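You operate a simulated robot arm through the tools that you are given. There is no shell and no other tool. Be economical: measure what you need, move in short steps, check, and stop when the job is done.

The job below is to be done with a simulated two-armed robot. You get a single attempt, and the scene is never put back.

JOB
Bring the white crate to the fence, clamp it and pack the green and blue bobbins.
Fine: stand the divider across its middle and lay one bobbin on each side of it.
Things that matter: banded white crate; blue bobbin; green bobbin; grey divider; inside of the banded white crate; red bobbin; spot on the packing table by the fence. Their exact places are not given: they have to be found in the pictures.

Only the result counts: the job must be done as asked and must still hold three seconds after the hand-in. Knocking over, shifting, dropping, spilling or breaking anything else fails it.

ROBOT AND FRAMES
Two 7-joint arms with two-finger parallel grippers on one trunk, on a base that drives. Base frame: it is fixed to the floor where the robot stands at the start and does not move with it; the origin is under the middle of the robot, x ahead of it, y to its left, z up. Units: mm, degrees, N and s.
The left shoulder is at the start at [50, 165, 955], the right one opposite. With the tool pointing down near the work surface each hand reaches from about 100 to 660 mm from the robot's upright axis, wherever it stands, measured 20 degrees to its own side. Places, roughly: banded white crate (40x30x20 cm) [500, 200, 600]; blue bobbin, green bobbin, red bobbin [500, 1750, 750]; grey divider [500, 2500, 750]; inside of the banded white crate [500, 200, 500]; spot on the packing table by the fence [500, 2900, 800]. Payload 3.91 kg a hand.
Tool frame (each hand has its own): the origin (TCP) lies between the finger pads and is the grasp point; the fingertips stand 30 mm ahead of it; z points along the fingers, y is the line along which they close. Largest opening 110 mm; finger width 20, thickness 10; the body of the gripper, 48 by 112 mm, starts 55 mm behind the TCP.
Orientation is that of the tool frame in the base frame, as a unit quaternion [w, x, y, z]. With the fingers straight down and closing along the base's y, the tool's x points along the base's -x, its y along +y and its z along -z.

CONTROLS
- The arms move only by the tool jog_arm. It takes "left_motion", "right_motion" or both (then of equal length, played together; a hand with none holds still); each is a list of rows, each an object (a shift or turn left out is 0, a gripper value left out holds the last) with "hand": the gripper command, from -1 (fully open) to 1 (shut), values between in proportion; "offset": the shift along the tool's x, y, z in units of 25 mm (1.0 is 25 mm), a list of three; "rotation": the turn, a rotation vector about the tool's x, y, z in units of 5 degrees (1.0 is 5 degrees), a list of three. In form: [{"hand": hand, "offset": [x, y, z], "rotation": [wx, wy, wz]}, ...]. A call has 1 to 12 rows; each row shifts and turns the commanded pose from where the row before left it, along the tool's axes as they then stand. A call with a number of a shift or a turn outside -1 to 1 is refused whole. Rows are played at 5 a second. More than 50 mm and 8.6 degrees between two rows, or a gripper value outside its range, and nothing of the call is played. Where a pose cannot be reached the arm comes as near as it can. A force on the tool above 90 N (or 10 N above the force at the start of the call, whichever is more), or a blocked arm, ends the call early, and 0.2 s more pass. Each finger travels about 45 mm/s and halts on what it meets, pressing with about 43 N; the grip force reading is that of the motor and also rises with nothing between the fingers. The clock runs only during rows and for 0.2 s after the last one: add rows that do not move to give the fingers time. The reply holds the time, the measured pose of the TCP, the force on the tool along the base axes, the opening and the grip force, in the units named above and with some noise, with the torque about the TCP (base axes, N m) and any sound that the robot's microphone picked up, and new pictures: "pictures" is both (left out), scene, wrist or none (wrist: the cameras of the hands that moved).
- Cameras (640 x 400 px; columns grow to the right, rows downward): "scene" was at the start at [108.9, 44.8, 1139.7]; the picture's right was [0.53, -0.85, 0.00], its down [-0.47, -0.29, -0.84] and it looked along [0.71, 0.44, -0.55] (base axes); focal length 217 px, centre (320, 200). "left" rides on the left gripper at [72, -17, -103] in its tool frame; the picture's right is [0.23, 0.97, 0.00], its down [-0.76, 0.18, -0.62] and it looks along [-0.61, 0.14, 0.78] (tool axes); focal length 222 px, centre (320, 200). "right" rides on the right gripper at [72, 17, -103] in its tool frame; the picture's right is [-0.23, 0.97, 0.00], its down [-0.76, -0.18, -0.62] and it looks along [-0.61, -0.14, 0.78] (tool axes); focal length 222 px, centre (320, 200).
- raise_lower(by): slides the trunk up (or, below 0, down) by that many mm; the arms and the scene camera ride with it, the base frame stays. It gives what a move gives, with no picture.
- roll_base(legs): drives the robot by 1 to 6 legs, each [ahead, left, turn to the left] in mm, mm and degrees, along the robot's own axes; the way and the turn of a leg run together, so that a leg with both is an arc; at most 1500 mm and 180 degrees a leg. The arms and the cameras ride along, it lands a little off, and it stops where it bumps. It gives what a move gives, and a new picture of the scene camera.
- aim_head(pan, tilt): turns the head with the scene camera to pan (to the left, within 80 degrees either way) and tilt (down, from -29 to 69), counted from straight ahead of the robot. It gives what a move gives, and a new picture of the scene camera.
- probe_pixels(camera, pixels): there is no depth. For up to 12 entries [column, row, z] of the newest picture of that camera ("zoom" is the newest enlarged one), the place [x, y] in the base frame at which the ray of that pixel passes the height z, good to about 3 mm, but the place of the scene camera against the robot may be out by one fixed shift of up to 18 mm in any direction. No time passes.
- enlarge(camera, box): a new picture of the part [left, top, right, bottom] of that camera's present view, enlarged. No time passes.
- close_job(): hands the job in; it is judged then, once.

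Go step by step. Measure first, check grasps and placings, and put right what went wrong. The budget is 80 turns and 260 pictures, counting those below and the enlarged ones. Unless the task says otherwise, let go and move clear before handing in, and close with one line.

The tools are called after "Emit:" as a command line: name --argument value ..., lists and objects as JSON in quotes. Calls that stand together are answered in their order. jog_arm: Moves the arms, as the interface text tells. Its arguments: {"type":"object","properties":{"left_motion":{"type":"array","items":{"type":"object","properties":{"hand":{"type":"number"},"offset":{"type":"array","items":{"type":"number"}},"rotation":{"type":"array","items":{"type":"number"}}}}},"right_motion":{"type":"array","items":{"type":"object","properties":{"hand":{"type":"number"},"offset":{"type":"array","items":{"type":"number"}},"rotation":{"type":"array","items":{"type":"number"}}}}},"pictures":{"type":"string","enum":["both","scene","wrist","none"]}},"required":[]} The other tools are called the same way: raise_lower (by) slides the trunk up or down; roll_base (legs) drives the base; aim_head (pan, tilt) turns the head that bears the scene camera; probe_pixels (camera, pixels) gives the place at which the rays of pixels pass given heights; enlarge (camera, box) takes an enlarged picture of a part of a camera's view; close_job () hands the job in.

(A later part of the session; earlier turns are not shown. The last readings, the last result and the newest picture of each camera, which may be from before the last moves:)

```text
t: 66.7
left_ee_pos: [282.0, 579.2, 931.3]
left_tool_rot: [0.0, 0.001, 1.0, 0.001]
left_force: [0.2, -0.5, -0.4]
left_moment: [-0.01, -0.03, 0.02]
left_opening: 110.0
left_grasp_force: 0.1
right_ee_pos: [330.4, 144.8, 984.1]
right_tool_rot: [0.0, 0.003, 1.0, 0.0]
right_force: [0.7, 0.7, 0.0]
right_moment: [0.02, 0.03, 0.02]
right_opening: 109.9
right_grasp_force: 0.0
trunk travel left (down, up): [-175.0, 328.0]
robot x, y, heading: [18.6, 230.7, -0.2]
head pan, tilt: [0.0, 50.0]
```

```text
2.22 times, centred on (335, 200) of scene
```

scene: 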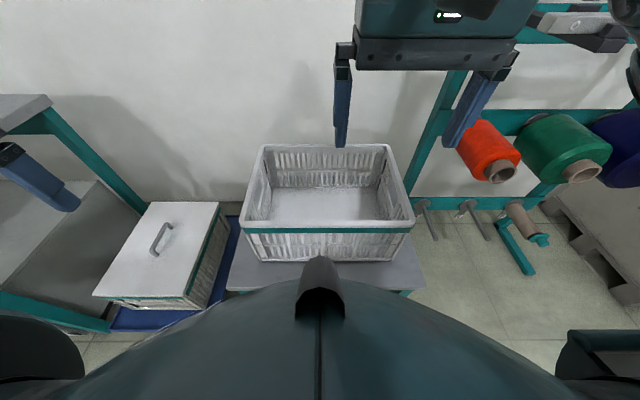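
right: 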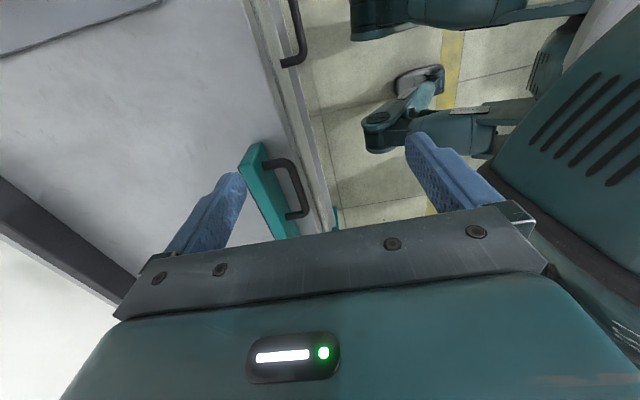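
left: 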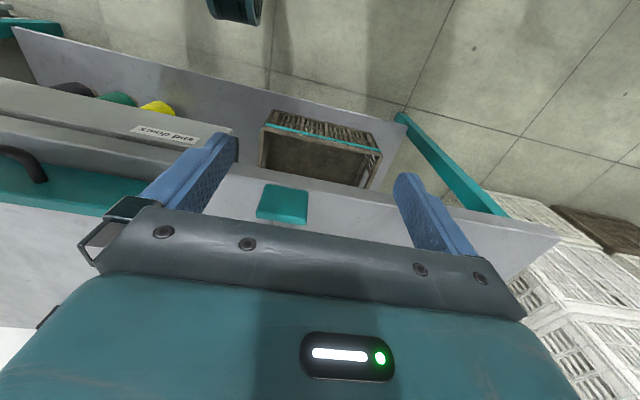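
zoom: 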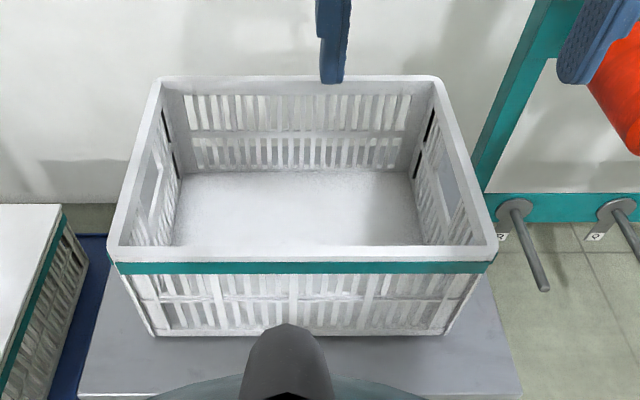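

Emit:
probe_pixels --camera "zoom" --pixels '[[108, 258, 700], [160, 77, 700], [438, 77, 700], [497, 257, 700], [183, 93, 700], [130, 247, 700], [415, 90, 700], [470, 245, 700], [155, 335, 500], [445, 335, 500], [80, 397, 500], [520, 395, 500]]'

Emit:
enlarge --camera "right" --box '[0, 0, 640, 400]'

Emit:
enlarge --camera "left" --box '[0, 0, 640, 400]'

```text
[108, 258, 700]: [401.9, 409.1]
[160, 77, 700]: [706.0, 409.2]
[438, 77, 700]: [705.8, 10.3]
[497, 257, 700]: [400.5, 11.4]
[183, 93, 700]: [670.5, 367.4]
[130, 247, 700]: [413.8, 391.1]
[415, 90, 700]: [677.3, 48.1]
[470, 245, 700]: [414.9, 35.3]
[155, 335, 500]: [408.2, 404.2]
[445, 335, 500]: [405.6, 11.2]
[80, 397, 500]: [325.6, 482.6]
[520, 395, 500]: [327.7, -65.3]
```

```text
1.00 times, centred on (320, 200) of right
```

zoom: 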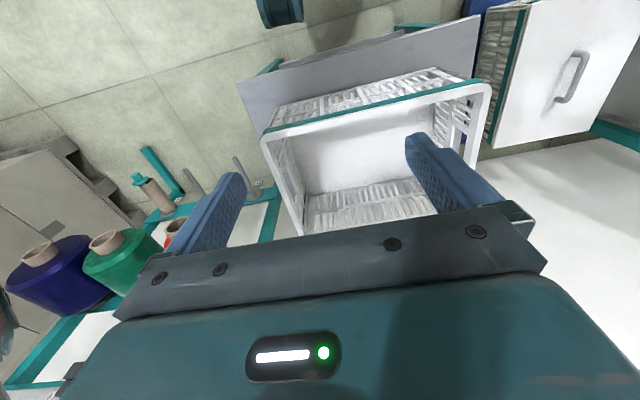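

```text
1.00 times, centred on (320, 200) of left
```

zoom: 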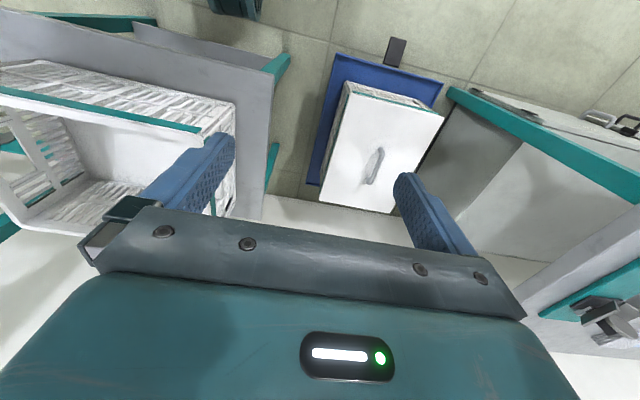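

Crate rim outline is x≈400–706, y≈10–409, rim near z 700. Move both hands above the end walls and verify with the wrist cameras.

Emit:
jog_arm --left_motion '[{"offset": [-0.9, -0.607, 0.437]}, {"offset": [-0.9, -0.607, 0.437]}, {"offset": [-0.9, -0.607, 0.437]}, {"offset": [-0.9, -0.607, 0.437]}, {"offset": [-0.9, -0.607, 0.437]}, {"offset": [-0.9, -0.607, 0.437]}, {"offset": [-0.9, -0.607, 0.437]}, {"offset": [-0.9, -0.607, 0.437]}, {"offset": [-0.9, -0.607, 0.437]}, {"offset": [-0.9, -0.607, 0.437]}, {"offset": [-0.9, -0.607, 0.437]}, {"offset": [-0.9, -0.607, 0.437]}]' --right_motion '[{"offset": [-0.743, -0.407, 0.613]}, {"offset": [-0.743, -0.407, 0.613]}, {"offset": [-0.743, -0.407, 0.613]}, {"offset": [-0.743, -0.407, 0.613]}, {"offset": [-0.743, -0.407, 0.613]}, {"offset": [-0.743, -0.407, 0.613]}, {"offset": [-0.743, -0.407, 0.613]}, {"offset": [-0.743, -0.407, 0.613]}, {"offset": [-0.743, -0.407, 0.613]}, {"offset": [-0.743, -0.407, 0.613]}, {"offset": [-0.743, -0.407, 0.613]}, {"offset": [-0.743, -0.407, 0.613]}]'

```text
t: 69.2
left_ee_pos: [551.4, 393.6, 800.0]
left_tool_rot: [0.0, 0.001, 1.0, 0.001]
left_force: [-0.3, 0.1, -0.6]
left_moment: [-0.04, 0.01, 0.02]
left_opening: 110.1
left_grasp_force: 0.2
right_ee_pos: [554.3, 18.9, 799.7]
right_tool_rot: [0.0, 0.003, 1.0, 0.0]
right_force: [0.3, 0.3, -0.1]
right_moment: [0.01, -0.01, 0.0]
right_opening: 109.8
right_grasp_force: 0.1
trunk travel left (down, up): [-175.0, 328.0]
robot x, y, heading: [22.0, 231.6, -0.0]
head pan, tilt: [0.0, 50.0]
```

scene: 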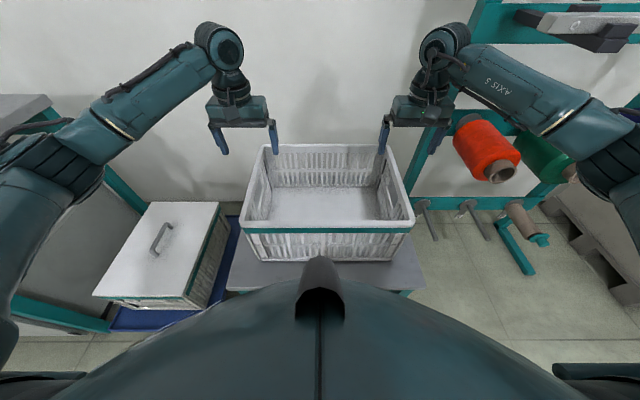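
right: 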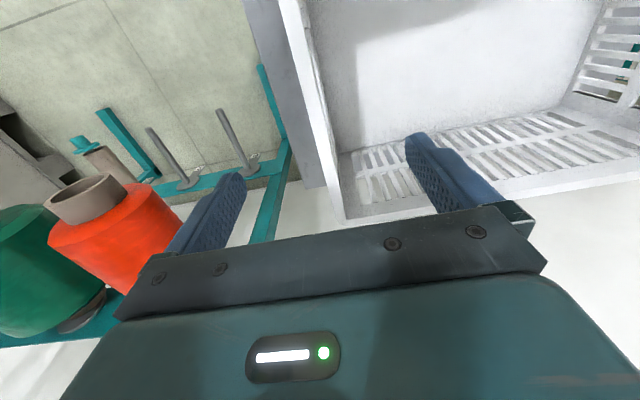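
left: 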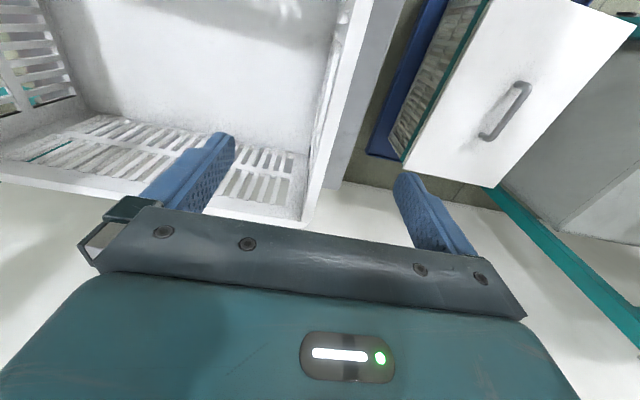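

Emit:
probe_pixels --camera "left" --pixels '[[374, 0, 700], [340, 110, 700], [346, 40, 700], [315, 205, 700], [320, 130, 700]]'

Emit:
probe_pixels --camera "right" --pixels '[[281, 0, 700], [313, 110, 700], [305, 20, 700], [345, 218, 700], [332, 120, 700]]'

Emit:
enlarge --camera "right" --box '[240, 0, 440, 230]'

```text
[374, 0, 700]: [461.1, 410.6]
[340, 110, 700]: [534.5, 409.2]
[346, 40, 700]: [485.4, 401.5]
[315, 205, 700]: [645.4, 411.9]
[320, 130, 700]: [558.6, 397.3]
```

```text
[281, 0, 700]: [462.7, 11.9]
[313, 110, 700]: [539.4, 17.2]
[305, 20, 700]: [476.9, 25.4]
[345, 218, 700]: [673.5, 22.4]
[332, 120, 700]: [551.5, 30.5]
```

```text
1.74 times, centred on (340, 115) of right
```

zoom: 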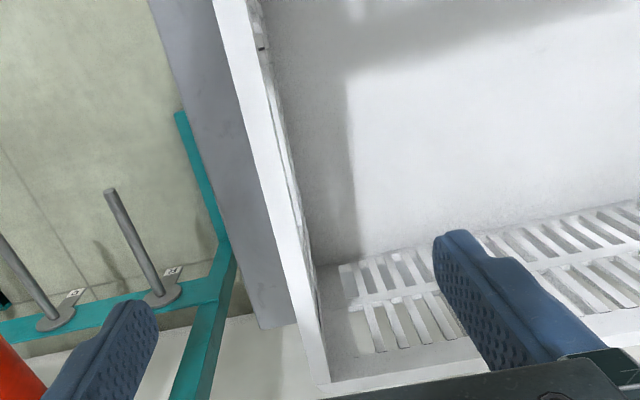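

Walls: left rim y≈397–410, right ≈13–28. Lower to TCP z≈682 with a small y correction.

Emit:
jog_arm --left_motion '[{"offset": [0, 0.36, 0]}, {"offset": [0, 0, 0.94]}, {"offset": [0, 0, 0.94]}, {"offset": [0, 0, 0.94]}, {"offset": [0, 0, 0.94]}, {"offset": [0, 0, 0.94]}]' --right_motion '[{"offset": [0, 0.04, 0]}, {"offset": [0, 0, 0.94]}, {"offset": [0, 0, 0.94]}, {"offset": [0, 0, 0.94]}, {"offset": [0, 0, 0.94]}, {"offset": [0, 0, 0.94]}]'

```text
t: 70.7
left_ee_pos: [553.5, 404.0, 683.8]
left_tool_rot: [0.002, 0.002, 1.0, 0.0]
left_force: [0.5, -0.6, 0.6]
left_moment: [-0.01, 0.01, -0.02]
left_opening: 109.9
left_grasp_force: 0.0
right_ee_pos: [553.6, 25.1, 682.8]
right_tool_rot: [0.0, 0.002, 1.0, 0.0]
right_force: [-0.5, -0.4, 0.6]
right_moment: [-0.03, -0.02, -0.02]
right_opening: 110.0
right_grasp_force: 0.0
trunk travel left (down, up): [-175.0, 328.0]
robot x, y, heading: [19.6, 226.0, -0.1]
head pan, tilt: [0.0, 50.0]
```

scene: 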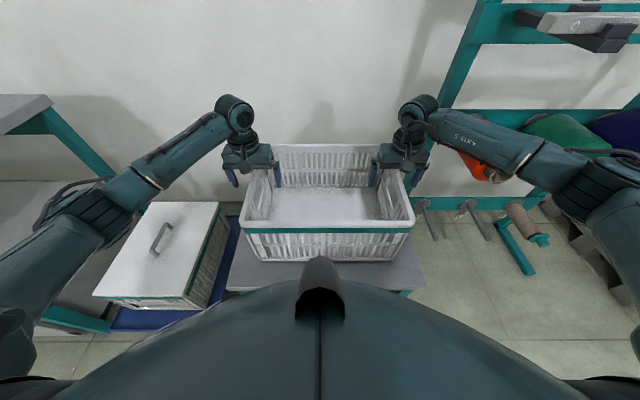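
right: 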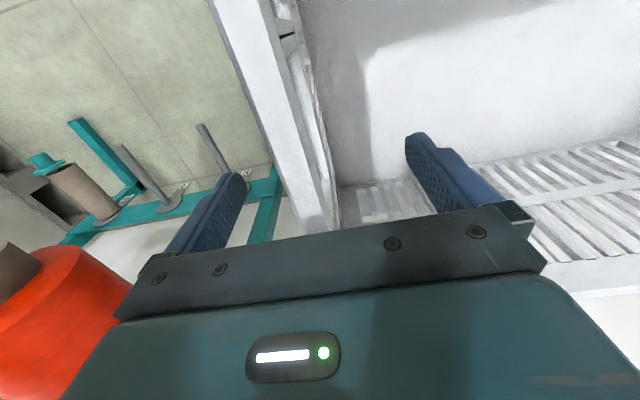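
left: 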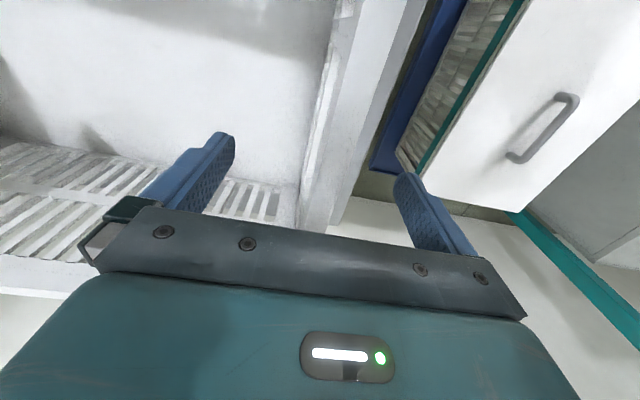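

Fingers straddle both walls; close.

Emit:
jog_arm --left_motion '[{"hand": 1}, {"hand": 1}, {"hand": 1}, {"hand": 1}, {"hand": 1}, {"hand": 1}, {"hand": 1}, {"hand": 1}, {"hand": 1}]' --right_motion '[{"hand": 1}, {"hand": 1}, {"hand": 1}, {"hand": 1}, {"hand": 1}, {"hand": 1}, {"hand": 1}, {"hand": 1}, {"hand": 1}]'

```text
t: 72.7
left_ee_pos: [552.9, 407.5, 684.6]
left_tool_rot: [0.0, -0.001, 1.0, 0.003]
left_force: [1.4, 29.0, 2.1]
left_moment: [-1.03, 0.51, -0.16]
left_opening: 11.6
left_grasp_force: 42.7
right_ee_pos: [553.5, 19.5, 683.1]
right_tool_rot: [-0.001, 0.006, 1.0, -0.002]
right_force: [-1.1, -31.6, 2.7]
right_moment: [0.9, 0.29, 0.76]
right_opening: 12.0
right_grasp_force: 43.1
trunk travel left (down, up): [-175.0, 328.0]
robot x, y, heading: [17.0, 228.4, -0.2]
head pan, tilt: [0.0, 50.0]
```

scene: 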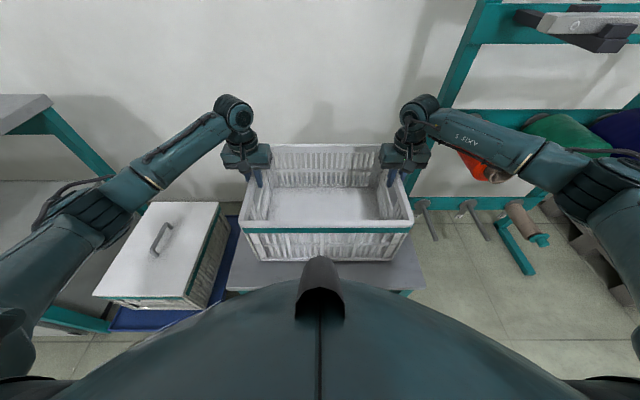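
right: 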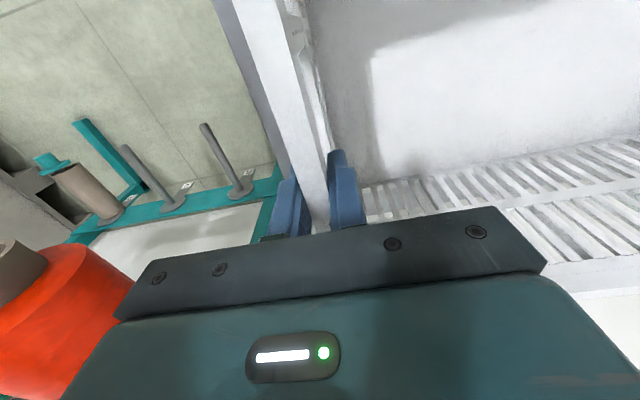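
left: 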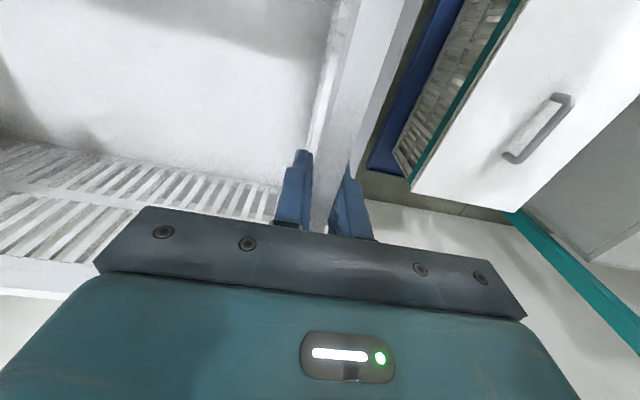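

Both grips hold (12 mm walls), with ±30 N internal strain. Relieve it, then lift with the trunk.

Emit:
jog_arm --left_motion '[{"offset": [0, 0.15, 0]}, {"offset": [0, 0, 0]}]' --right_motion '[{"offset": [0, -0.2, 0]}, {"offset": [0, 0, 0]}]' --pictures "none"

Emit:
raise_lower --by 60

Emit:
aim_head --pan 0 --tilt 45

```text
t: 73.2
left_ee_pos: [553.5, 408.5, 682.8]
left_tool_rot: [0.0, 0.003, 1.0, 0.0]
left_force: [-0.5, 6.6, 3.0]
left_moment: [0.51, 0.66, 0.48]
left_opening: 11.6
left_grasp_force: 42.8
right_ee_pos: [553.7, 19.3, 682.7]
right_tool_rot: [0.0, 0.001, 1.0, 0.001]
right_force: [2.6, -8.1, 2.8]
right_moment: [-0.85, 0.91, -0.03]
right_opening: 11.9
right_grasp_force: 43.1
trunk travel left (down, up): [-175.0, 328.0]
robot x, y, heading: [19.5, 228.2, 0.1]
head pan, tilt: [0.0, 50.0]
```

```text
t: 74.2
left_ee_pos: [553.0, 406.3, 743.4]
left_tool_rot: [0.0, 0.002, 1.0, -0.001]
left_force: [0.1, -3.2, -4.8]
left_moment: [0.4, 0.2, 0.34]
left_opening: 11.7
left_grasp_force: 43.5
right_ee_pos: [553.7, 19.2, 743.8]
right_tool_rot: [0.0, 0.001, 1.0, 0.001]
right_force: [-0.4, 3.7, -5.4]
right_moment: [-0.59, -0.34, -0.01]
right_opening: 11.8
right_grasp_force: 43.0
trunk travel left (down, up): [-235.0, 268.0]
robot x, y, heading: [20.6, 230.7, -0.2]
head pan, tilt: [0.0, 50.0]
```

```text
t: 74.9
left_ee_pos: [554.9, 407.5, 743.6]
left_tool_rot: [0.0, 0.003, 1.0, -0.002]
left_force: [0.9, -10.4, -3.8]
left_moment: [0.41, 0.21, 0.37]
left_opening: 11.7
left_grasp_force: 43.2
right_ee_pos: [553.6, 19.1, 742.9]
right_tool_rot: [0.0, 0.001, 1.0, 0.001]
right_force: [-0.1, 9.4, -5.2]
right_moment: [-0.57, -0.31, 0.0]
right_opening: 11.6
right_grasp_force: 43.0
trunk travel left (down, up): [-235.0, 268.0]
robot x, y, heading: [18.1, 227.4, -0.1]
head pan, tilt: [0.0, 45.0]
```

scene: 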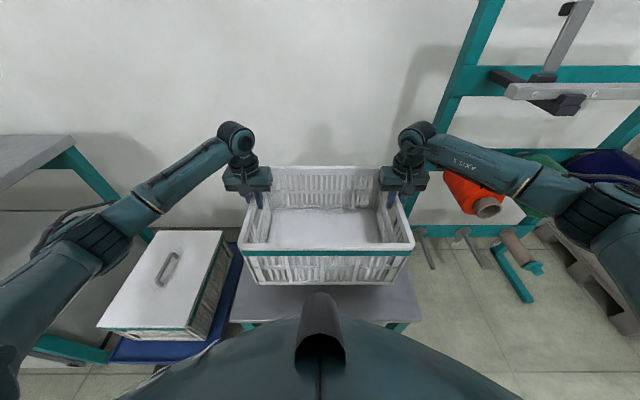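

Crate is up and level (about 5 N per hand). Back out, raise high, and drive to the fence.

Emit:
roll_base --legs '[[-450, 0, 0]]'

Emit:
raise_lower --by 265

Emit:
jog_arm --left_motion '[{"offset": [0.3, 0, -0.8]}, {"offset": [0.3, 0, -0.8]}, {"offset": [0.3, 0, -0.8]}, {"offset": [0.3, 0, -0.8]}]' --right_motion '[{"offset": [0.3, 0, -0.8]}, {"offset": [0.3, 0, -0.8]}, {"offset": [0.3, 0, -0.8]}, {"offset": [0.3, 0, -0.8]}]' --pictures "none"

Emit:
roll_base --legs '[[0, 1300, -0.8]]'

```text
t: 77.6
left_ee_pos: [104.4, 412.1, 743.0]
left_tool_rot: [0.0, -0.002, 1.0, 0.0]
left_force: [0.8, -21.3, -4.2]
left_moment: [0.16, 0.09, 0.3]
left_opening: 11.9
left_grasp_force: 43.1
right_ee_pos: [106.6, 22.5, 744.0]
right_tool_rot: [0.0, -0.003, 1.0, 0.001]
right_force: [-1.1, 22.2, -5.3]
right_moment: [-0.28, -0.24, 0.0]
right_opening: 11.6
right_grasp_force: 43.1
trunk travel left (down, up): [-235.0, 268.0]
robot x, y, heading: [-428.3, 228.6, 0.3]
head pan, tilt: [0.0, 45.0]
```

scene: 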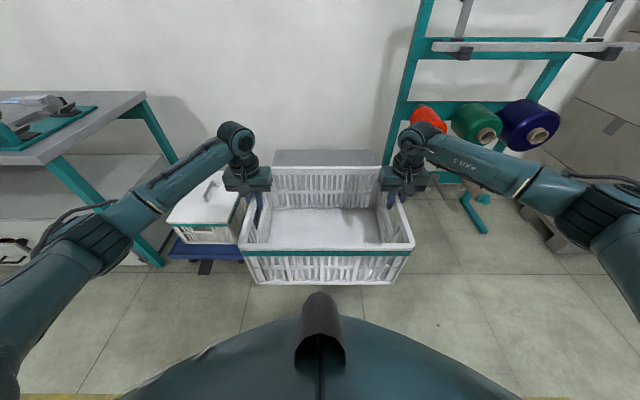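

```text
t: 80.3
left_ee_pos: [104.3, 410.6, 1008.2]
left_tool_rot: [0.0, -0.002, 1.0, 0.0]
left_force: [0.3, -1.5, -4.0]
left_moment: [0.31, 0.0, 0.3]
left_opening: 12.2
left_grasp_force: 43.2
right_ee_pos: [106.7, 23.2, 1006.8]
right_tool_rot: [-0.001, -0.003, 1.0, 0.0]
right_force: [-1.1, 2.3, -4.4]
right_moment: [-0.36, -0.14, -0.03]
right_opening: 11.7
right_grasp_force: 42.3
trunk travel left (down, up): [-500.0, 3.0]
robot x, y, heading: [-428.8, 232.1, 0.2]
head pan, tilt: [0.0, 45.0]
```

```text
t: 81.3
left_ee_pos: [73.9, 411.7, 1087.9]
left_tool_rot: [0.0, -0.001, 1.0, 0.0]
left_force: [3.5, -1.9, -2.9]
left_moment: [-0.02, 0.42, 0.77]
left_opening: 11.7
left_grasp_force: 42.6
right_ee_pos: [77.0, 23.6, 1088.3]
right_tool_rot: [0.0, -0.003, 1.0, 0.0]
right_force: [-3.4, 2.4, -6.0]
right_moment: [-0.42, -0.59, 0.39]
right_opening: 11.9
right_grasp_force: 43.1
trunk travel left (down, up): [-500.0, 3.0]
robot x, y, heading: [-431.8, 228.6, 0.1]
head pan, tilt: [0.0, 45.0]
```

```text
t: 87.9
left_ee_pos: [66.8, 1722.2, 1086.5]
left_tool_rot: [0.0, -0.001, 1.0, 0.0]
left_force: [3.7, 0.2, -3.3]
left_moment: [0.09, -0.09, 0.66]
left_opening: 11.7
left_grasp_force: 43.1
right_ee_pos: [71.4, 1334.6, 1086.0]
right_tool_rot: [0.0, -0.003, 1.0, 0.001]
right_force: [-1.7, 1.4, -5.8]
right_moment: [-0.57, 0.01, 0.35]
right_opening: 11.9
right_grasp_force: 43.3
trunk travel left (down, up): [-500.0, 3.0]
robot x, y, heading: [-436.1, 1538.8, 0.2]
head pan, tilt: [0.0, 45.0]
```

scene: 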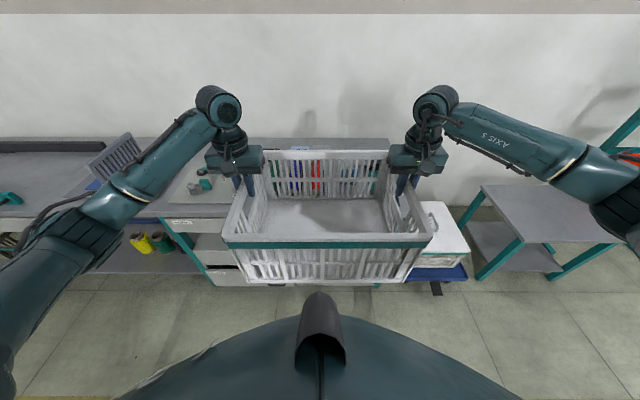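

Emit:
roll_base --legs '[[0, 1385, -0.8]]'

Emit:
aim_head --pan 20 --tilt 45

```text
t: 94.9
left_ee_pos: [59.0, 3134.7, 1087.5]
left_tool_rot: [0.0, -0.003, 1.0, 0.0]
left_force: [1.9, -1.1, -2.8]
left_moment: [0.14, -0.19, 0.61]
left_opening: 11.7
left_grasp_force: 43.2
right_ee_pos: [65.2, 2746.7, 1087.2]
right_tool_rot: [-0.001, -0.003, 1.0, 0.001]
right_force: [-3.0, 0.9, -5.2]
right_moment: [-0.46, 0.08, 0.32]
right_opening: 11.8
right_grasp_force: 43.3
trunk travel left (down, up): [-500.0, 3.0]
robot x, y, heading: [-442.5, 2948.6, 0.7]
head pan, tilt: [0.0, 45.0]
```

scene: 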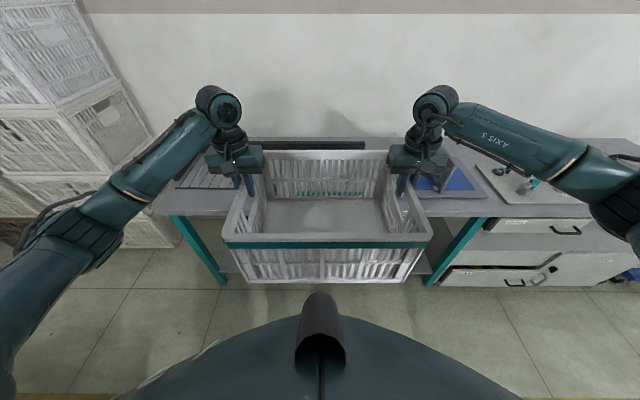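

```text
t: 95.8
left_ee_pos: [59.2, 3134.9, 1087.7]
left_tool_rot: [0.001, -0.003, 1.0, 0.001]
left_force: [1.6, -1.2, -4.2]
left_moment: [0.11, 0.45, 0.52]
left_opening: 11.9
left_grasp_force: 43.0
right_ee_pos: [64.1, 2746.4, 1087.7]
right_tool_rot: [-0.001, -0.004, 1.0, 0.0]
right_force: [-1.9, 1.0, -5.2]
right_moment: [-0.35, -0.55, 0.21]
right_opening: 11.8
right_grasp_force: 42.4
trunk travel left (down, up): [-500.0, 3.0]
robot x, y, heading: [-437.3, 2947.1, 0.3]
head pan, tilt: [20.0, 45.0]
```

scene: 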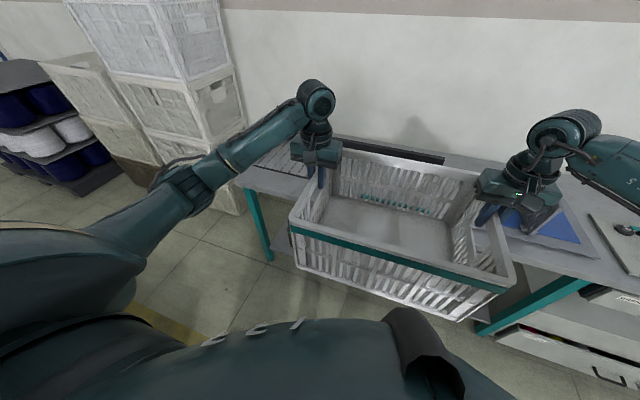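

Crate centre is now (62, 2940). Drive ahead over the jaw (crate bottom ≈ z 905, well above it).

Emit:
roll_base --legs '[[375, -20, -0.6]]'

Emit:
aim_head --pan 0 --tilt 60

```text
t: 98.2
left_ee_pos: [433.8, 3114.5, 1088.0]
left_tool_rot: [0.0, 0.001, 1.0, 0.0]
left_force: [1.8, -1.9, -3.6]
left_moment: [0.22, -0.06, 0.57]
left_opening: 11.8
left_grasp_force: 43.4
right_ee_pos: [436.4, 2725.7, 1086.9]
right_tool_rot: [0.0, -0.001, 1.0, 0.001]
right_force: [-1.6, 2.3, -4.2]
right_moment: [-0.29, -0.09, 0.23]
right_opening: 11.9
right_grasp_force: 43.0
trunk travel left (down, up): [-500.0, 3.0]
robot x, y, heading: [-69.5, 2931.7, -0.1]
head pan, tilt: [20.0, 45.0]
```

scene: 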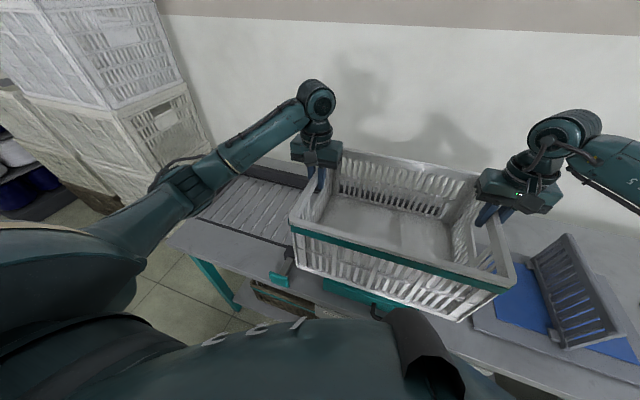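

```text
t: 99.0
left_ee_pos: [433.9, 3113.9, 1088.9]
left_tool_rot: [0.0, 0.0, 1.0, -0.001]
left_force: [1.7, -1.0, -5.1]
left_moment: [0.17, 0.36, 0.5]
left_opening: 11.9
left_grasp_force: 43.2
right_ee_pos: [435.0, 2726.2, 1086.2]
right_tool_rot: [0.0, -0.001, 1.0, 0.001]
right_force: [-1.9, 1.6, -4.5]
right_moment: [-0.31, -0.49, 0.13]
right_opening: 11.4
right_grasp_force: 43.3
trunk travel left (down, up): [-500.0, 3.0]
robot x, y, heading: [-67.0, 2932.8, -0.0]
head pan, tilt: [0.0, 60.0]
```

scene: 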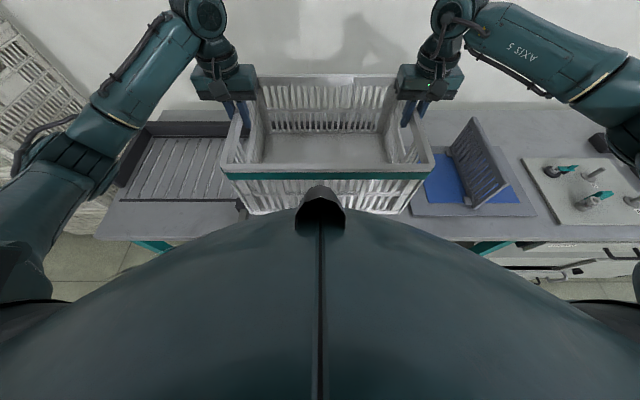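

Crate centre (435, 2920). Extend both hands 100 mm toward the fence and look at the fence with the wrist cameras.

Emit:
jog_arm --left_motion '[{"offset": [-1, 0, 0]}, {"offset": [-1, 0, 0]}, {"offset": [-1, 0, 0]}, {"offset": [-1, 0, 0]}]' --right_motion '[{"offset": [-1, 0, 0]}, {"offset": [-1, 0, 0]}, {"offset": [-1, 0, 0]}, {"offset": [-1, 0, 0]}]'

```text
t: 100.0
left_ee_pos: [534.8, 3114.1, 1087.7]
left_tool_rot: [0.0, 0.001, 1.0, 0.0]
left_force: [1.4, -1.1, -6.2]
left_moment: [0.61, 0.01, 0.62]
left_opening: 11.7
left_grasp_force: 42.8
right_ee_pos: [536.4, 2725.6, 1085.8]
right_tool_rot: [-0.002, -0.001, 1.0, 0.0]
right_force: [-2.6, 1.4, -3.2]
right_moment: [-0.01, -0.07, 0.05]
right_opening: 11.8
right_grasp_force: 42.7
trunk travel left (down, up): [-500.0, 3.0]
robot x, y, heading: [-70.1, 2933.2, 0.1]
head pan, tilt: [0.0, 60.0]
```

scene: 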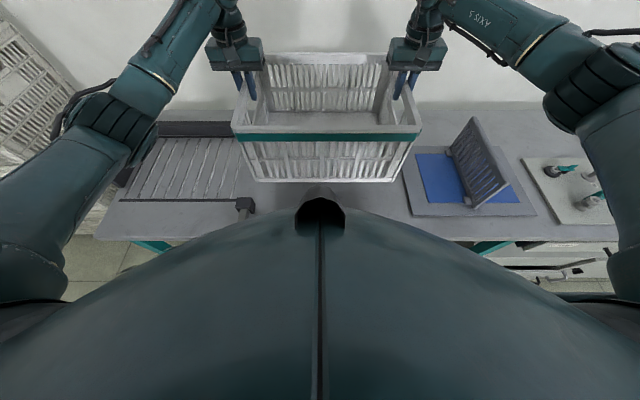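
right: 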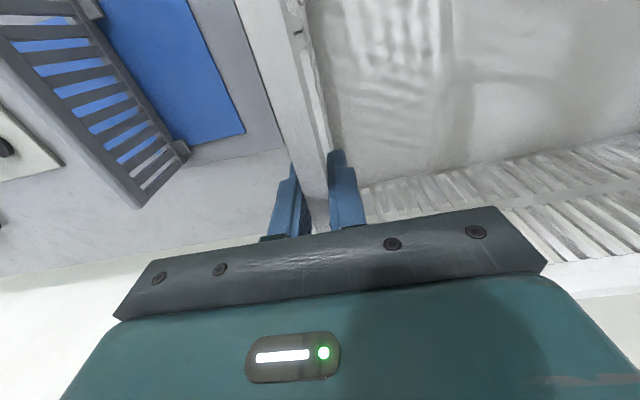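
left: 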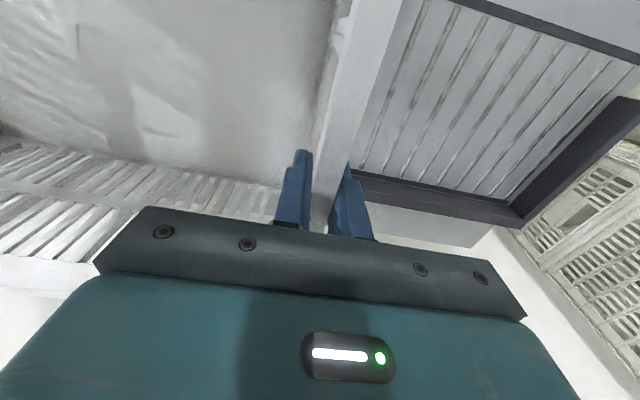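

Emit:
probe_pixels --camera "left" --pixels '[[440, 188, 785], [490, 196, 785], [490, 196, 750], [500, 203, 785], [358, 170, 785], [450, 0, 785], [640, 53, 785], [525, 222, 840], [370, 200, 840], [580, 40, 785]]'

Emit:
enlarge --camera "left" --box '[340, 100, 560, 260]'

```text
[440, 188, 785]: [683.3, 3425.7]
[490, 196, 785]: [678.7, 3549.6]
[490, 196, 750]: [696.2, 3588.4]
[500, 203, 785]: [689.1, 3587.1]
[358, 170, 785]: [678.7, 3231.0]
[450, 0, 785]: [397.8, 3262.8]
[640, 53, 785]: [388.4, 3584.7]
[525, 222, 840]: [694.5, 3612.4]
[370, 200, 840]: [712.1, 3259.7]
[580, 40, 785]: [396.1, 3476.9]
```

```text
2.50 times, centred on (450, 180) of left
```

zoom: 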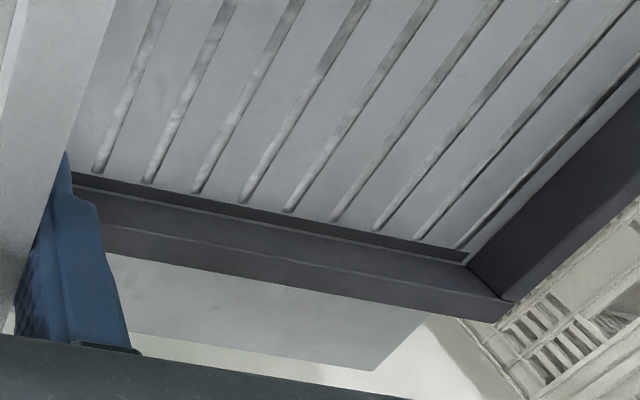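

Fence face is around x 690–706. I'll back off 13 mm for clearance, then lower toward the table.

Emit:
jog_arm --left_motion '[{"offset": [0.52, 0, 0]}, {"offset": [0, 0, 0]}]' --right_motion '[{"offset": [0.52, 0, 0]}, {"offset": [0, 0, 0]}]' --pictures "none"

Emit:
raise_lower --by -85

Emit:
aim_head --pan 35 --tilt 50

```text
t: 100.6
left_ee_pos: [521.6, 3114.5, 1087.3]
left_tool_rot: [0.0, 0.001, 1.0, 0.0]
left_force: [1.1, 0.7, -6.4]
left_moment: [0.43, -0.46, 0.25]
left_opening: 11.8
left_grasp_force: 42.9
right_ee_pos: [522.7, 2724.5, 1087.3]
right_tool_rot: [-0.001, -0.001, 1.0, 0.0]
right_force: [-1.0, -1.5, -2.9]
right_moment: [0.3, 0.4, 0.07]
right_opening: 11.5
right_grasp_force: 42.8
trunk travel left (down, up): [-500.0, 3.0]
robot x, y, heading: [-72.9, 2929.9, -0.2]
head pan, tilt: [0.0, 60.0]
```

```text
t: 101.8
left_ee_pos: [520.0, 3113.2, 1002.9]
left_tool_rot: [-0.001, 0.0, 1.0, 0.0]
left_force: [1.1, 3.4, -5.9]
left_moment: [0.53, -0.3, 0.33]
left_opening: 11.7
left_grasp_force: 43.2
right_ee_pos: [523.1, 2724.8, 1001.6]
right_tool_rot: [-0.001, -0.001, 1.0, 0.001]
right_force: [-1.3, -3.9, -2.2]
right_moment: [0.21, 0.14, 0.11]
right_opening: 11.8
right_grasp_force: 43.6
trunk travel left (down, up): [-415.0, 88.0]
robot x, y, heading: [-69.0, 2934.5, 0.1]
head pan, tilt: [0.0, 60.0]
```

```text
t: 102.8
left_ee_pos: [520.6, 3113.5, 1003.0]
left_tool_rot: [0.0, 0.0, 1.0, 0.0]
left_force: [1.6, 3.8, -5.9]
left_moment: [0.55, -0.16, 0.38]
left_opening: 11.7
left_grasp_force: 42.7
right_ee_pos: [522.7, 2724.5, 1002.7]
right_tool_rot: [0.0, 0.0, 1.0, 0.001]
right_force: [-0.9, -4.2, -3.2]
right_moment: [0.19, 0.02, 0.1]
right_opening: 11.8
right_grasp_force: 42.5
trunk travel left (down, up): [-415.0, 88.0]
robot x, y, heading: [-70.0, 2930.5, 0.1]
head pan, tilt: [35.0, 50.0]
```

scene: 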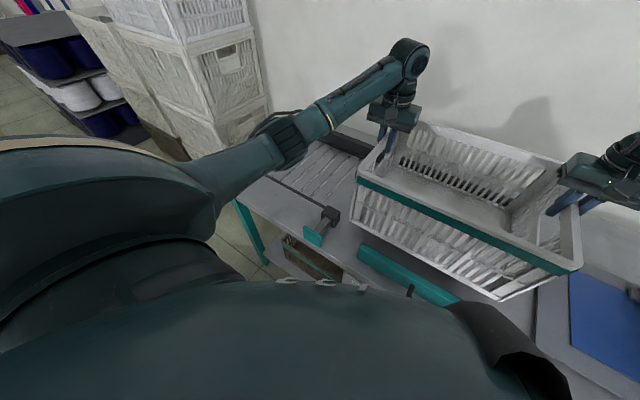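

Clear of jaw and plunger. Lower by arms in small steps, watching force.

Emit:
jog_arm --left_motion '[{"offset": [0, 0, 0.25]}, {"offset": [0, 0, 0.25]}, {"offset": [0, 0, 0.25]}, {"offset": [0, 0, 0.25]}]' --right_motion '[{"offset": [0, 0, 0.25]}, {"offset": [0, 0, 0.25]}, {"offset": [0, 0, 0.25]}, {"offset": [0, 0, 0.25]}]' --pictures "none"

Emit:
jog_arm --left_motion '[{"offset": [0, 0, 0.2]}, {"offset": [0, 0, 0.2]}]' --right_motion '[{"offset": [0, 0, 0.2]}, {"offset": [0, 0, 0.2]}]' --pictures "none"

Emit:
jog_arm --left_motion '[{"offset": [0, 0, 0.1]}, {"offset": [0, 0, 0.1]}]' --right_motion '[{"offset": [0, 0, 0.1]}, {"offset": [0, 0, 0.1]}]' --pictures "scene"

```text
t: 103.8
left_ee_pos: [520.9, 3113.2, 977.7]
left_tool_rot: [0.0, 0.0, 1.0, 0.0]
left_force: [1.1, 5.8, -8.0]
left_moment: [0.54, -0.04, 0.17]
left_opening: 11.9
left_grasp_force: 42.7
right_ee_pos: [522.7, 2725.4, 976.5]
right_tool_rot: [-0.001, 0.0, 1.0, 0.001]
right_force: [0.1, -5.7, -2.1]
right_moment: [0.52, -0.06, 0.08]
right_opening: 11.9
right_grasp_force: 42.9
trunk travel left (down, up): [-415.0, 88.0]
robot x, y, heading: [-68.6, 2936.0, 0.0]
head pan, tilt: [35.0, 50.0]
```

```text
t: 104.4
left_ee_pos: [520.9, 3113.4, 966.6]
left_tool_rot: [-0.001, 0.0, 1.0, 0.0]
left_force: [1.0, 6.3, -5.7]
left_moment: [0.43, 0.15, 0.28]
left_opening: 11.8
left_grasp_force: 43.0
right_ee_pos: [522.1, 2725.4, 966.5]
right_tool_rot: [-0.001, -0.001, 1.0, 0.0]
right_force: [-0.7, -5.2, -2.2]
right_moment: [0.29, -0.26, 0.08]
right_opening: 11.6
right_grasp_force: 43.0
trunk travel left (down, up): [-415.0, 88.0]
robot x, y, heading: [-67.5, 2934.2, -0.1]
head pan, tilt: [35.0, 50.0]
```

```text
t: 105.0
left_ee_pos: [519.5, 3114.7, 964.3]
left_tool_rot: [0.001, 0.0, 1.0, -0.001]
left_force: [0.4, 6.7, -2.3]
left_moment: [0.21, 0.52, 0.25]
left_opening: 11.7
left_grasp_force: 42.8
right_ee_pos: [522.1, 2725.4, 963.2]
right_tool_rot: [0.0, -0.001, 1.0, 0.0]
right_force: [1.0, -5.2, 4.8]
right_moment: [-0.39, 0.58, 0.08]
right_opening: 11.6
right_grasp_force: 43.0
trunk travel left (down, up): [-415.0, 88.0]
robot x, y, heading: [-73.0, 2931.1, -0.0]
head pan, tilt: [35.0, 50.0]
```

scene: 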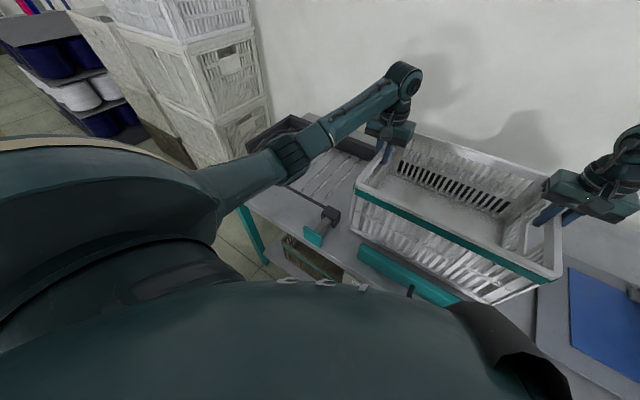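

The crate rests on the table (table z≈780). Slide it forward gently until it meets the fence.

Emit:
jog_arm --left_motion '[{"offset": [-0.3, 0, 0]}, {"offset": [-0.3, 0, 0]}]' --right_motion '[{"offset": [-0.3, 0, 0]}, {"offset": [-0.3, 0, 0]}]' --pictures "none"

Emit:
jog_arm --left_motion '[{"offset": [-0.25, 0, 0]}]' --right_motion '[{"offset": [-0.25, 0, 0]}]' --pictures "none"

Emit:
jog_arm --left_motion '[{"offset": [-0.25, 0, 0]}]' --right_motion '[{"offset": [-0.25, 0, 0]}]' --pictures "wrist"

```text
t: 105.6
left_ee_pos: [534.9, 3114.0, 963.6]
left_tool_rot: [0.001, 0.001, 1.0, 0.0]
left_force: [-0.2, 9.6, -3.2]
left_moment: [0.0, 0.28, 0.12]
left_opening: 11.7
left_grasp_force: 42.9
right_ee_pos: [536.3, 2725.9, 964.2]
right_tool_rot: [0.0, 0.0, 1.0, -0.001]
right_force: [-2.4, -9.4, 6.9]
right_moment: [-0.19, 0.71, -0.18]
right_opening: 11.7
right_grasp_force: 43.6
trunk travel left (down, up): [-415.0, 88.0]
robot x, y, heading: [-71.4, 2936.2, -0.3]
head pan, tilt: [35.0, 50.0]
```

```text
t: 106.0
left_ee_pos: [541.3, 3113.9, 964.6]
left_tool_rot: [0.001, -0.001, 1.0, 0.0]
left_force: [0.3, 8.3, -5.2]
left_moment: [0.48, 0.54, 0.1]
left_opening: 12.0
left_grasp_force: 42.7
right_ee_pos: [542.6, 2725.2, 962.5]
right_tool_rot: [0.0, 0.0, 1.0, 0.0]
right_force: [-2.7, -7.7, 12.1]
right_moment: [-0.15, 0.93, -0.22]
right_opening: 11.9
right_grasp_force: 43.1
trunk travel left (down, up): [-415.0, 88.0]
robot x, y, heading: [-69.4, 2931.9, 0.1]
head pan, tilt: [35.0, 50.0]
```

```text
t: 106.4
left_ee_pos: [546.9, 3113.8, 964.5]
left_tool_rot: [0.0, 0.001, 1.0, 0.0]
left_force: [1.6, 10.1, -4.8]
left_moment: [0.38, 0.69, 0.14]
left_opening: 11.8
left_grasp_force: 43.4
right_ee_pos: [549.2, 2726.0, 963.1]
right_tool_rot: [0.0, -0.001, 1.0, 0.0]
right_force: [-4.7, -8.8, 13.1]
right_moment: [0.02, 0.82, -0.02]
right_opening: 11.6
right_grasp_force: 43.5
trunk travel left (down, up): [-415.0, 88.0]
robot x, y, heading: [-67.8, 2935.9, 0.1]
head pan, tilt: [35.0, 50.0]
```

right: 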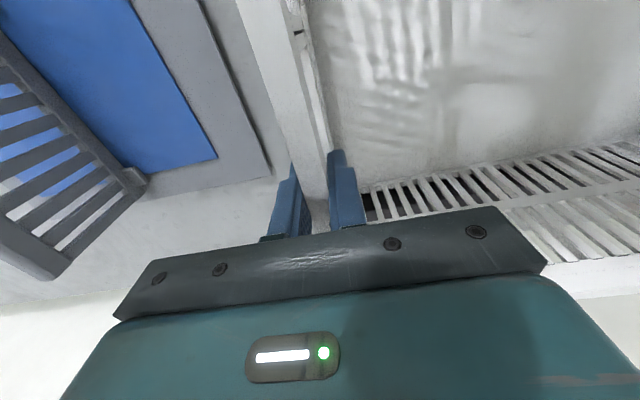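
left: 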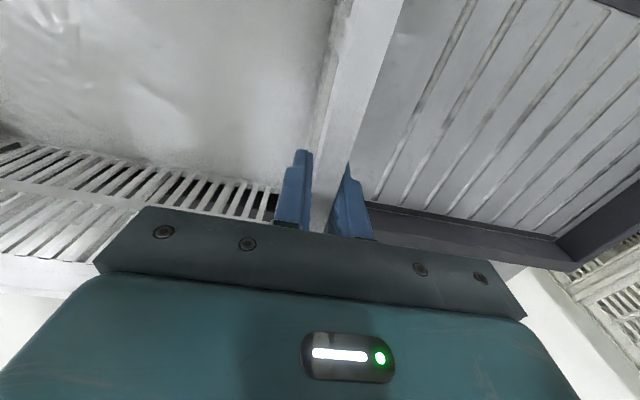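

No fence contact yet; continue in small steps.

Emit:
jog_arm --left_motion '[{"offset": [-0.2, 0, 0]}, {"offset": [0, 0, 0]}]' --right_motion '[{"offset": [-0.2, 0, 0]}, {"offset": [0, 0, 0]}]' --pictures "none"

Emit:
jog_arm --left_motion '[{"offset": [-0.2, 0, 0]}, {"offset": [0, 0, 0]}]' --right_motion '[{"offset": [-0.2, 0, 0]}, {"offset": [0, 0, 0]}]' --pictures "none"

Emit:
jog_arm --left_motion '[{"offset": [-0.2, 0, 0]}, {"offset": [0, 0, 0]}]' --right_motion '[{"offset": [-0.2, 0, 0]}, {"offset": [0, 0, 0]}]' --pictures "wrist"

```text
t: 107.0
left_ee_pos: [551.7, 3113.3, 964.1]
left_tool_rot: [0.001, 0.0, 1.0, 0.0]
left_force: [2.2, 8.0, -4.7]
left_moment: [0.55, 1.01, 0.36]
left_opening: 11.6
left_grasp_force: 42.7
right_ee_pos: [553.3, 2727.2, 962.7]
right_tool_rot: [0.0, -0.001, 1.0, 0.001]
right_force: [-5.2, -8.6, 13.2]
right_moment: [0.0, 0.59, 0.03]
right_opening: 11.7
right_grasp_force: 42.7
trunk travel left (down, up): [-415.0, 88.0]
robot x, y, heading: [-71.2, 2932.4, 0.1]
head pan, tilt: [35.0, 50.0]
```

```text
t: 107.6
left_ee_pos: [557.8, 3113.3, 964.7]
left_tool_rot: [0.001, 0.0, 1.0, 0.0]
left_force: [0.9, 8.1, -5.5]
left_moment: [0.46, 0.72, 0.23]
left_opening: 11.7
left_grasp_force: 43.3
right_ee_pos: [557.5, 2725.7, 963.9]
right_tool_rot: [0.0, -0.001, 1.0, 0.0]
right_force: [-5.1, -8.5, 14.3]
right_moment: [0.01, 0.64, 0.03]
right_opening: 11.8
right_grasp_force: 43.7
trunk travel left (down, up): [-415.0, 88.0]
robot x, y, heading: [-67.1, 2931.4, -0.2]
head pan, tilt: [35.0, 50.0]
```

```text
t: 108.2
left_ee_pos: [559.0, 3114.8, 965.0]
left_tool_rot: [-0.001, 0.001, 1.0, 0.0]
left_force: [-15.3, 7.9, -4.8]
left_moment: [0.43, 1.33, 0.16]
left_opening: 11.8
left_grasp_force: 43.1
right_ee_pos: [559.9, 2726.1, 963.5]
right_tool_rot: [-0.001, -0.001, 1.0, 0.0]
right_force: [-19.3, -6.9, 10.3]
right_moment: [0.47, 0.96, -0.26]
right_opening: 11.7
right_grasp_force: 43.4
trunk travel left (down, up): [-415.0, 88.0]
robot x, y, heading: [-71.4, 2934.2, -0.2]
head pan, tilt: [35.0, 50.0]
```

right: 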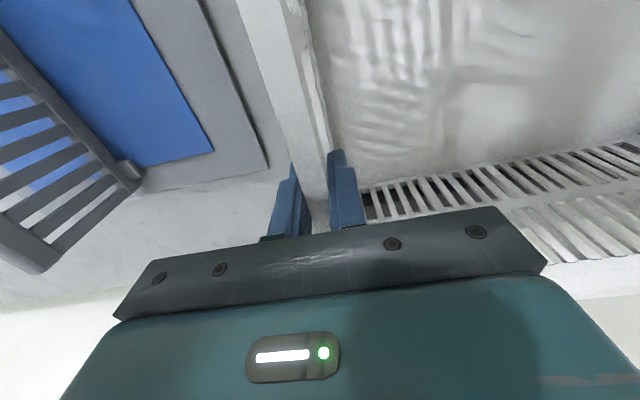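
left: 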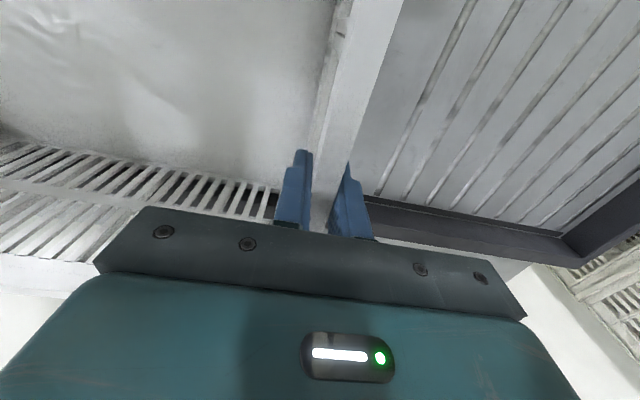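

Both hands feel ~17 N: the crate is against the fence (fence face x≈712). Relax and release, then rise clear.

Emit:
jog_arm --left_motion '[{"offset": [0.08, 0, 0], "hand": 0}, {"hand": 0}, {"hand": 0}, {"hand": 0}, {"hand": 0}, {"hand": 0}, {"offset": [0, 0, -1]}, {"offset": [0, 0, -1]}, {"offset": [0, 0, -1]}, {"offset": [0, 0, -1]}, {"offset": [0, 0, -1]}]' --right_motion '[{"offset": [0.08, 0, 0], "hand": 0}, {"hand": 0}, {"hand": 0}, {"hand": 0}, {"hand": 0}, {"hand": 0}, {"offset": [0, 0, -1]}, {"offset": [0, 0, -1]}, {"offset": [0, 0, -1]}, {"offset": [0, 0, -1]}, {"offset": [0, 0, -1]}]'

```text
t: 110.6
left_ee_pos: [561.3, 3114.6, 1089.0]
left_tool_rot: [0.001, 0.001, 1.0, -0.001]
left_force: [-0.3, 0.6, 0.2]
left_moment: [0.02, -0.02, 0.01]
left_opening: 55.0
left_grasp_force: 0.1
right_ee_pos: [562.6, 2726.3, 1089.0]
right_tool_rot: [-0.001, -0.001, 1.0, 0.0]
right_force: [-0.2, 0.4, 0.8]
right_moment: [0.0, -0.01, 0.02]
right_opening: 55.1
right_grasp_force: 0.0
trunk travel left (down, up): [-415.0, 88.0]
robot x, y, heading: [-71.6, 2928.8, 0.2]
head pan, tilt: [35.0, 50.0]
```

scene: 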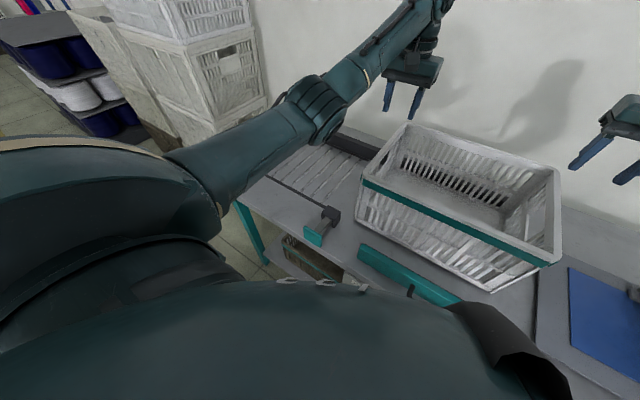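
right: 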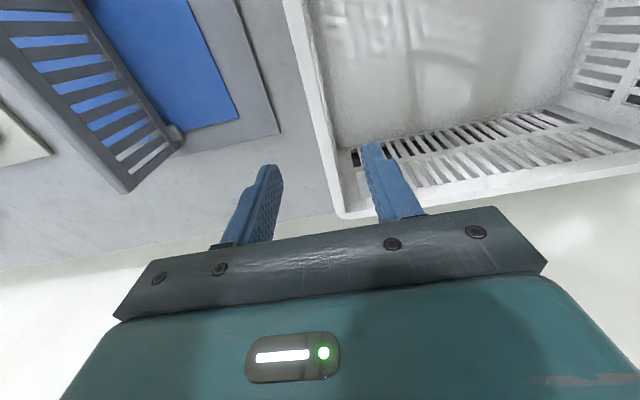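
left: 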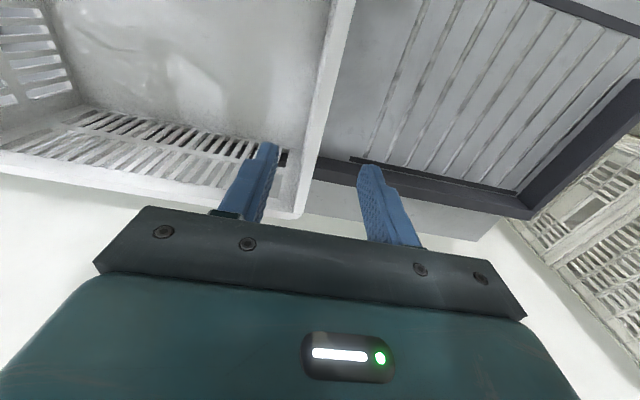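

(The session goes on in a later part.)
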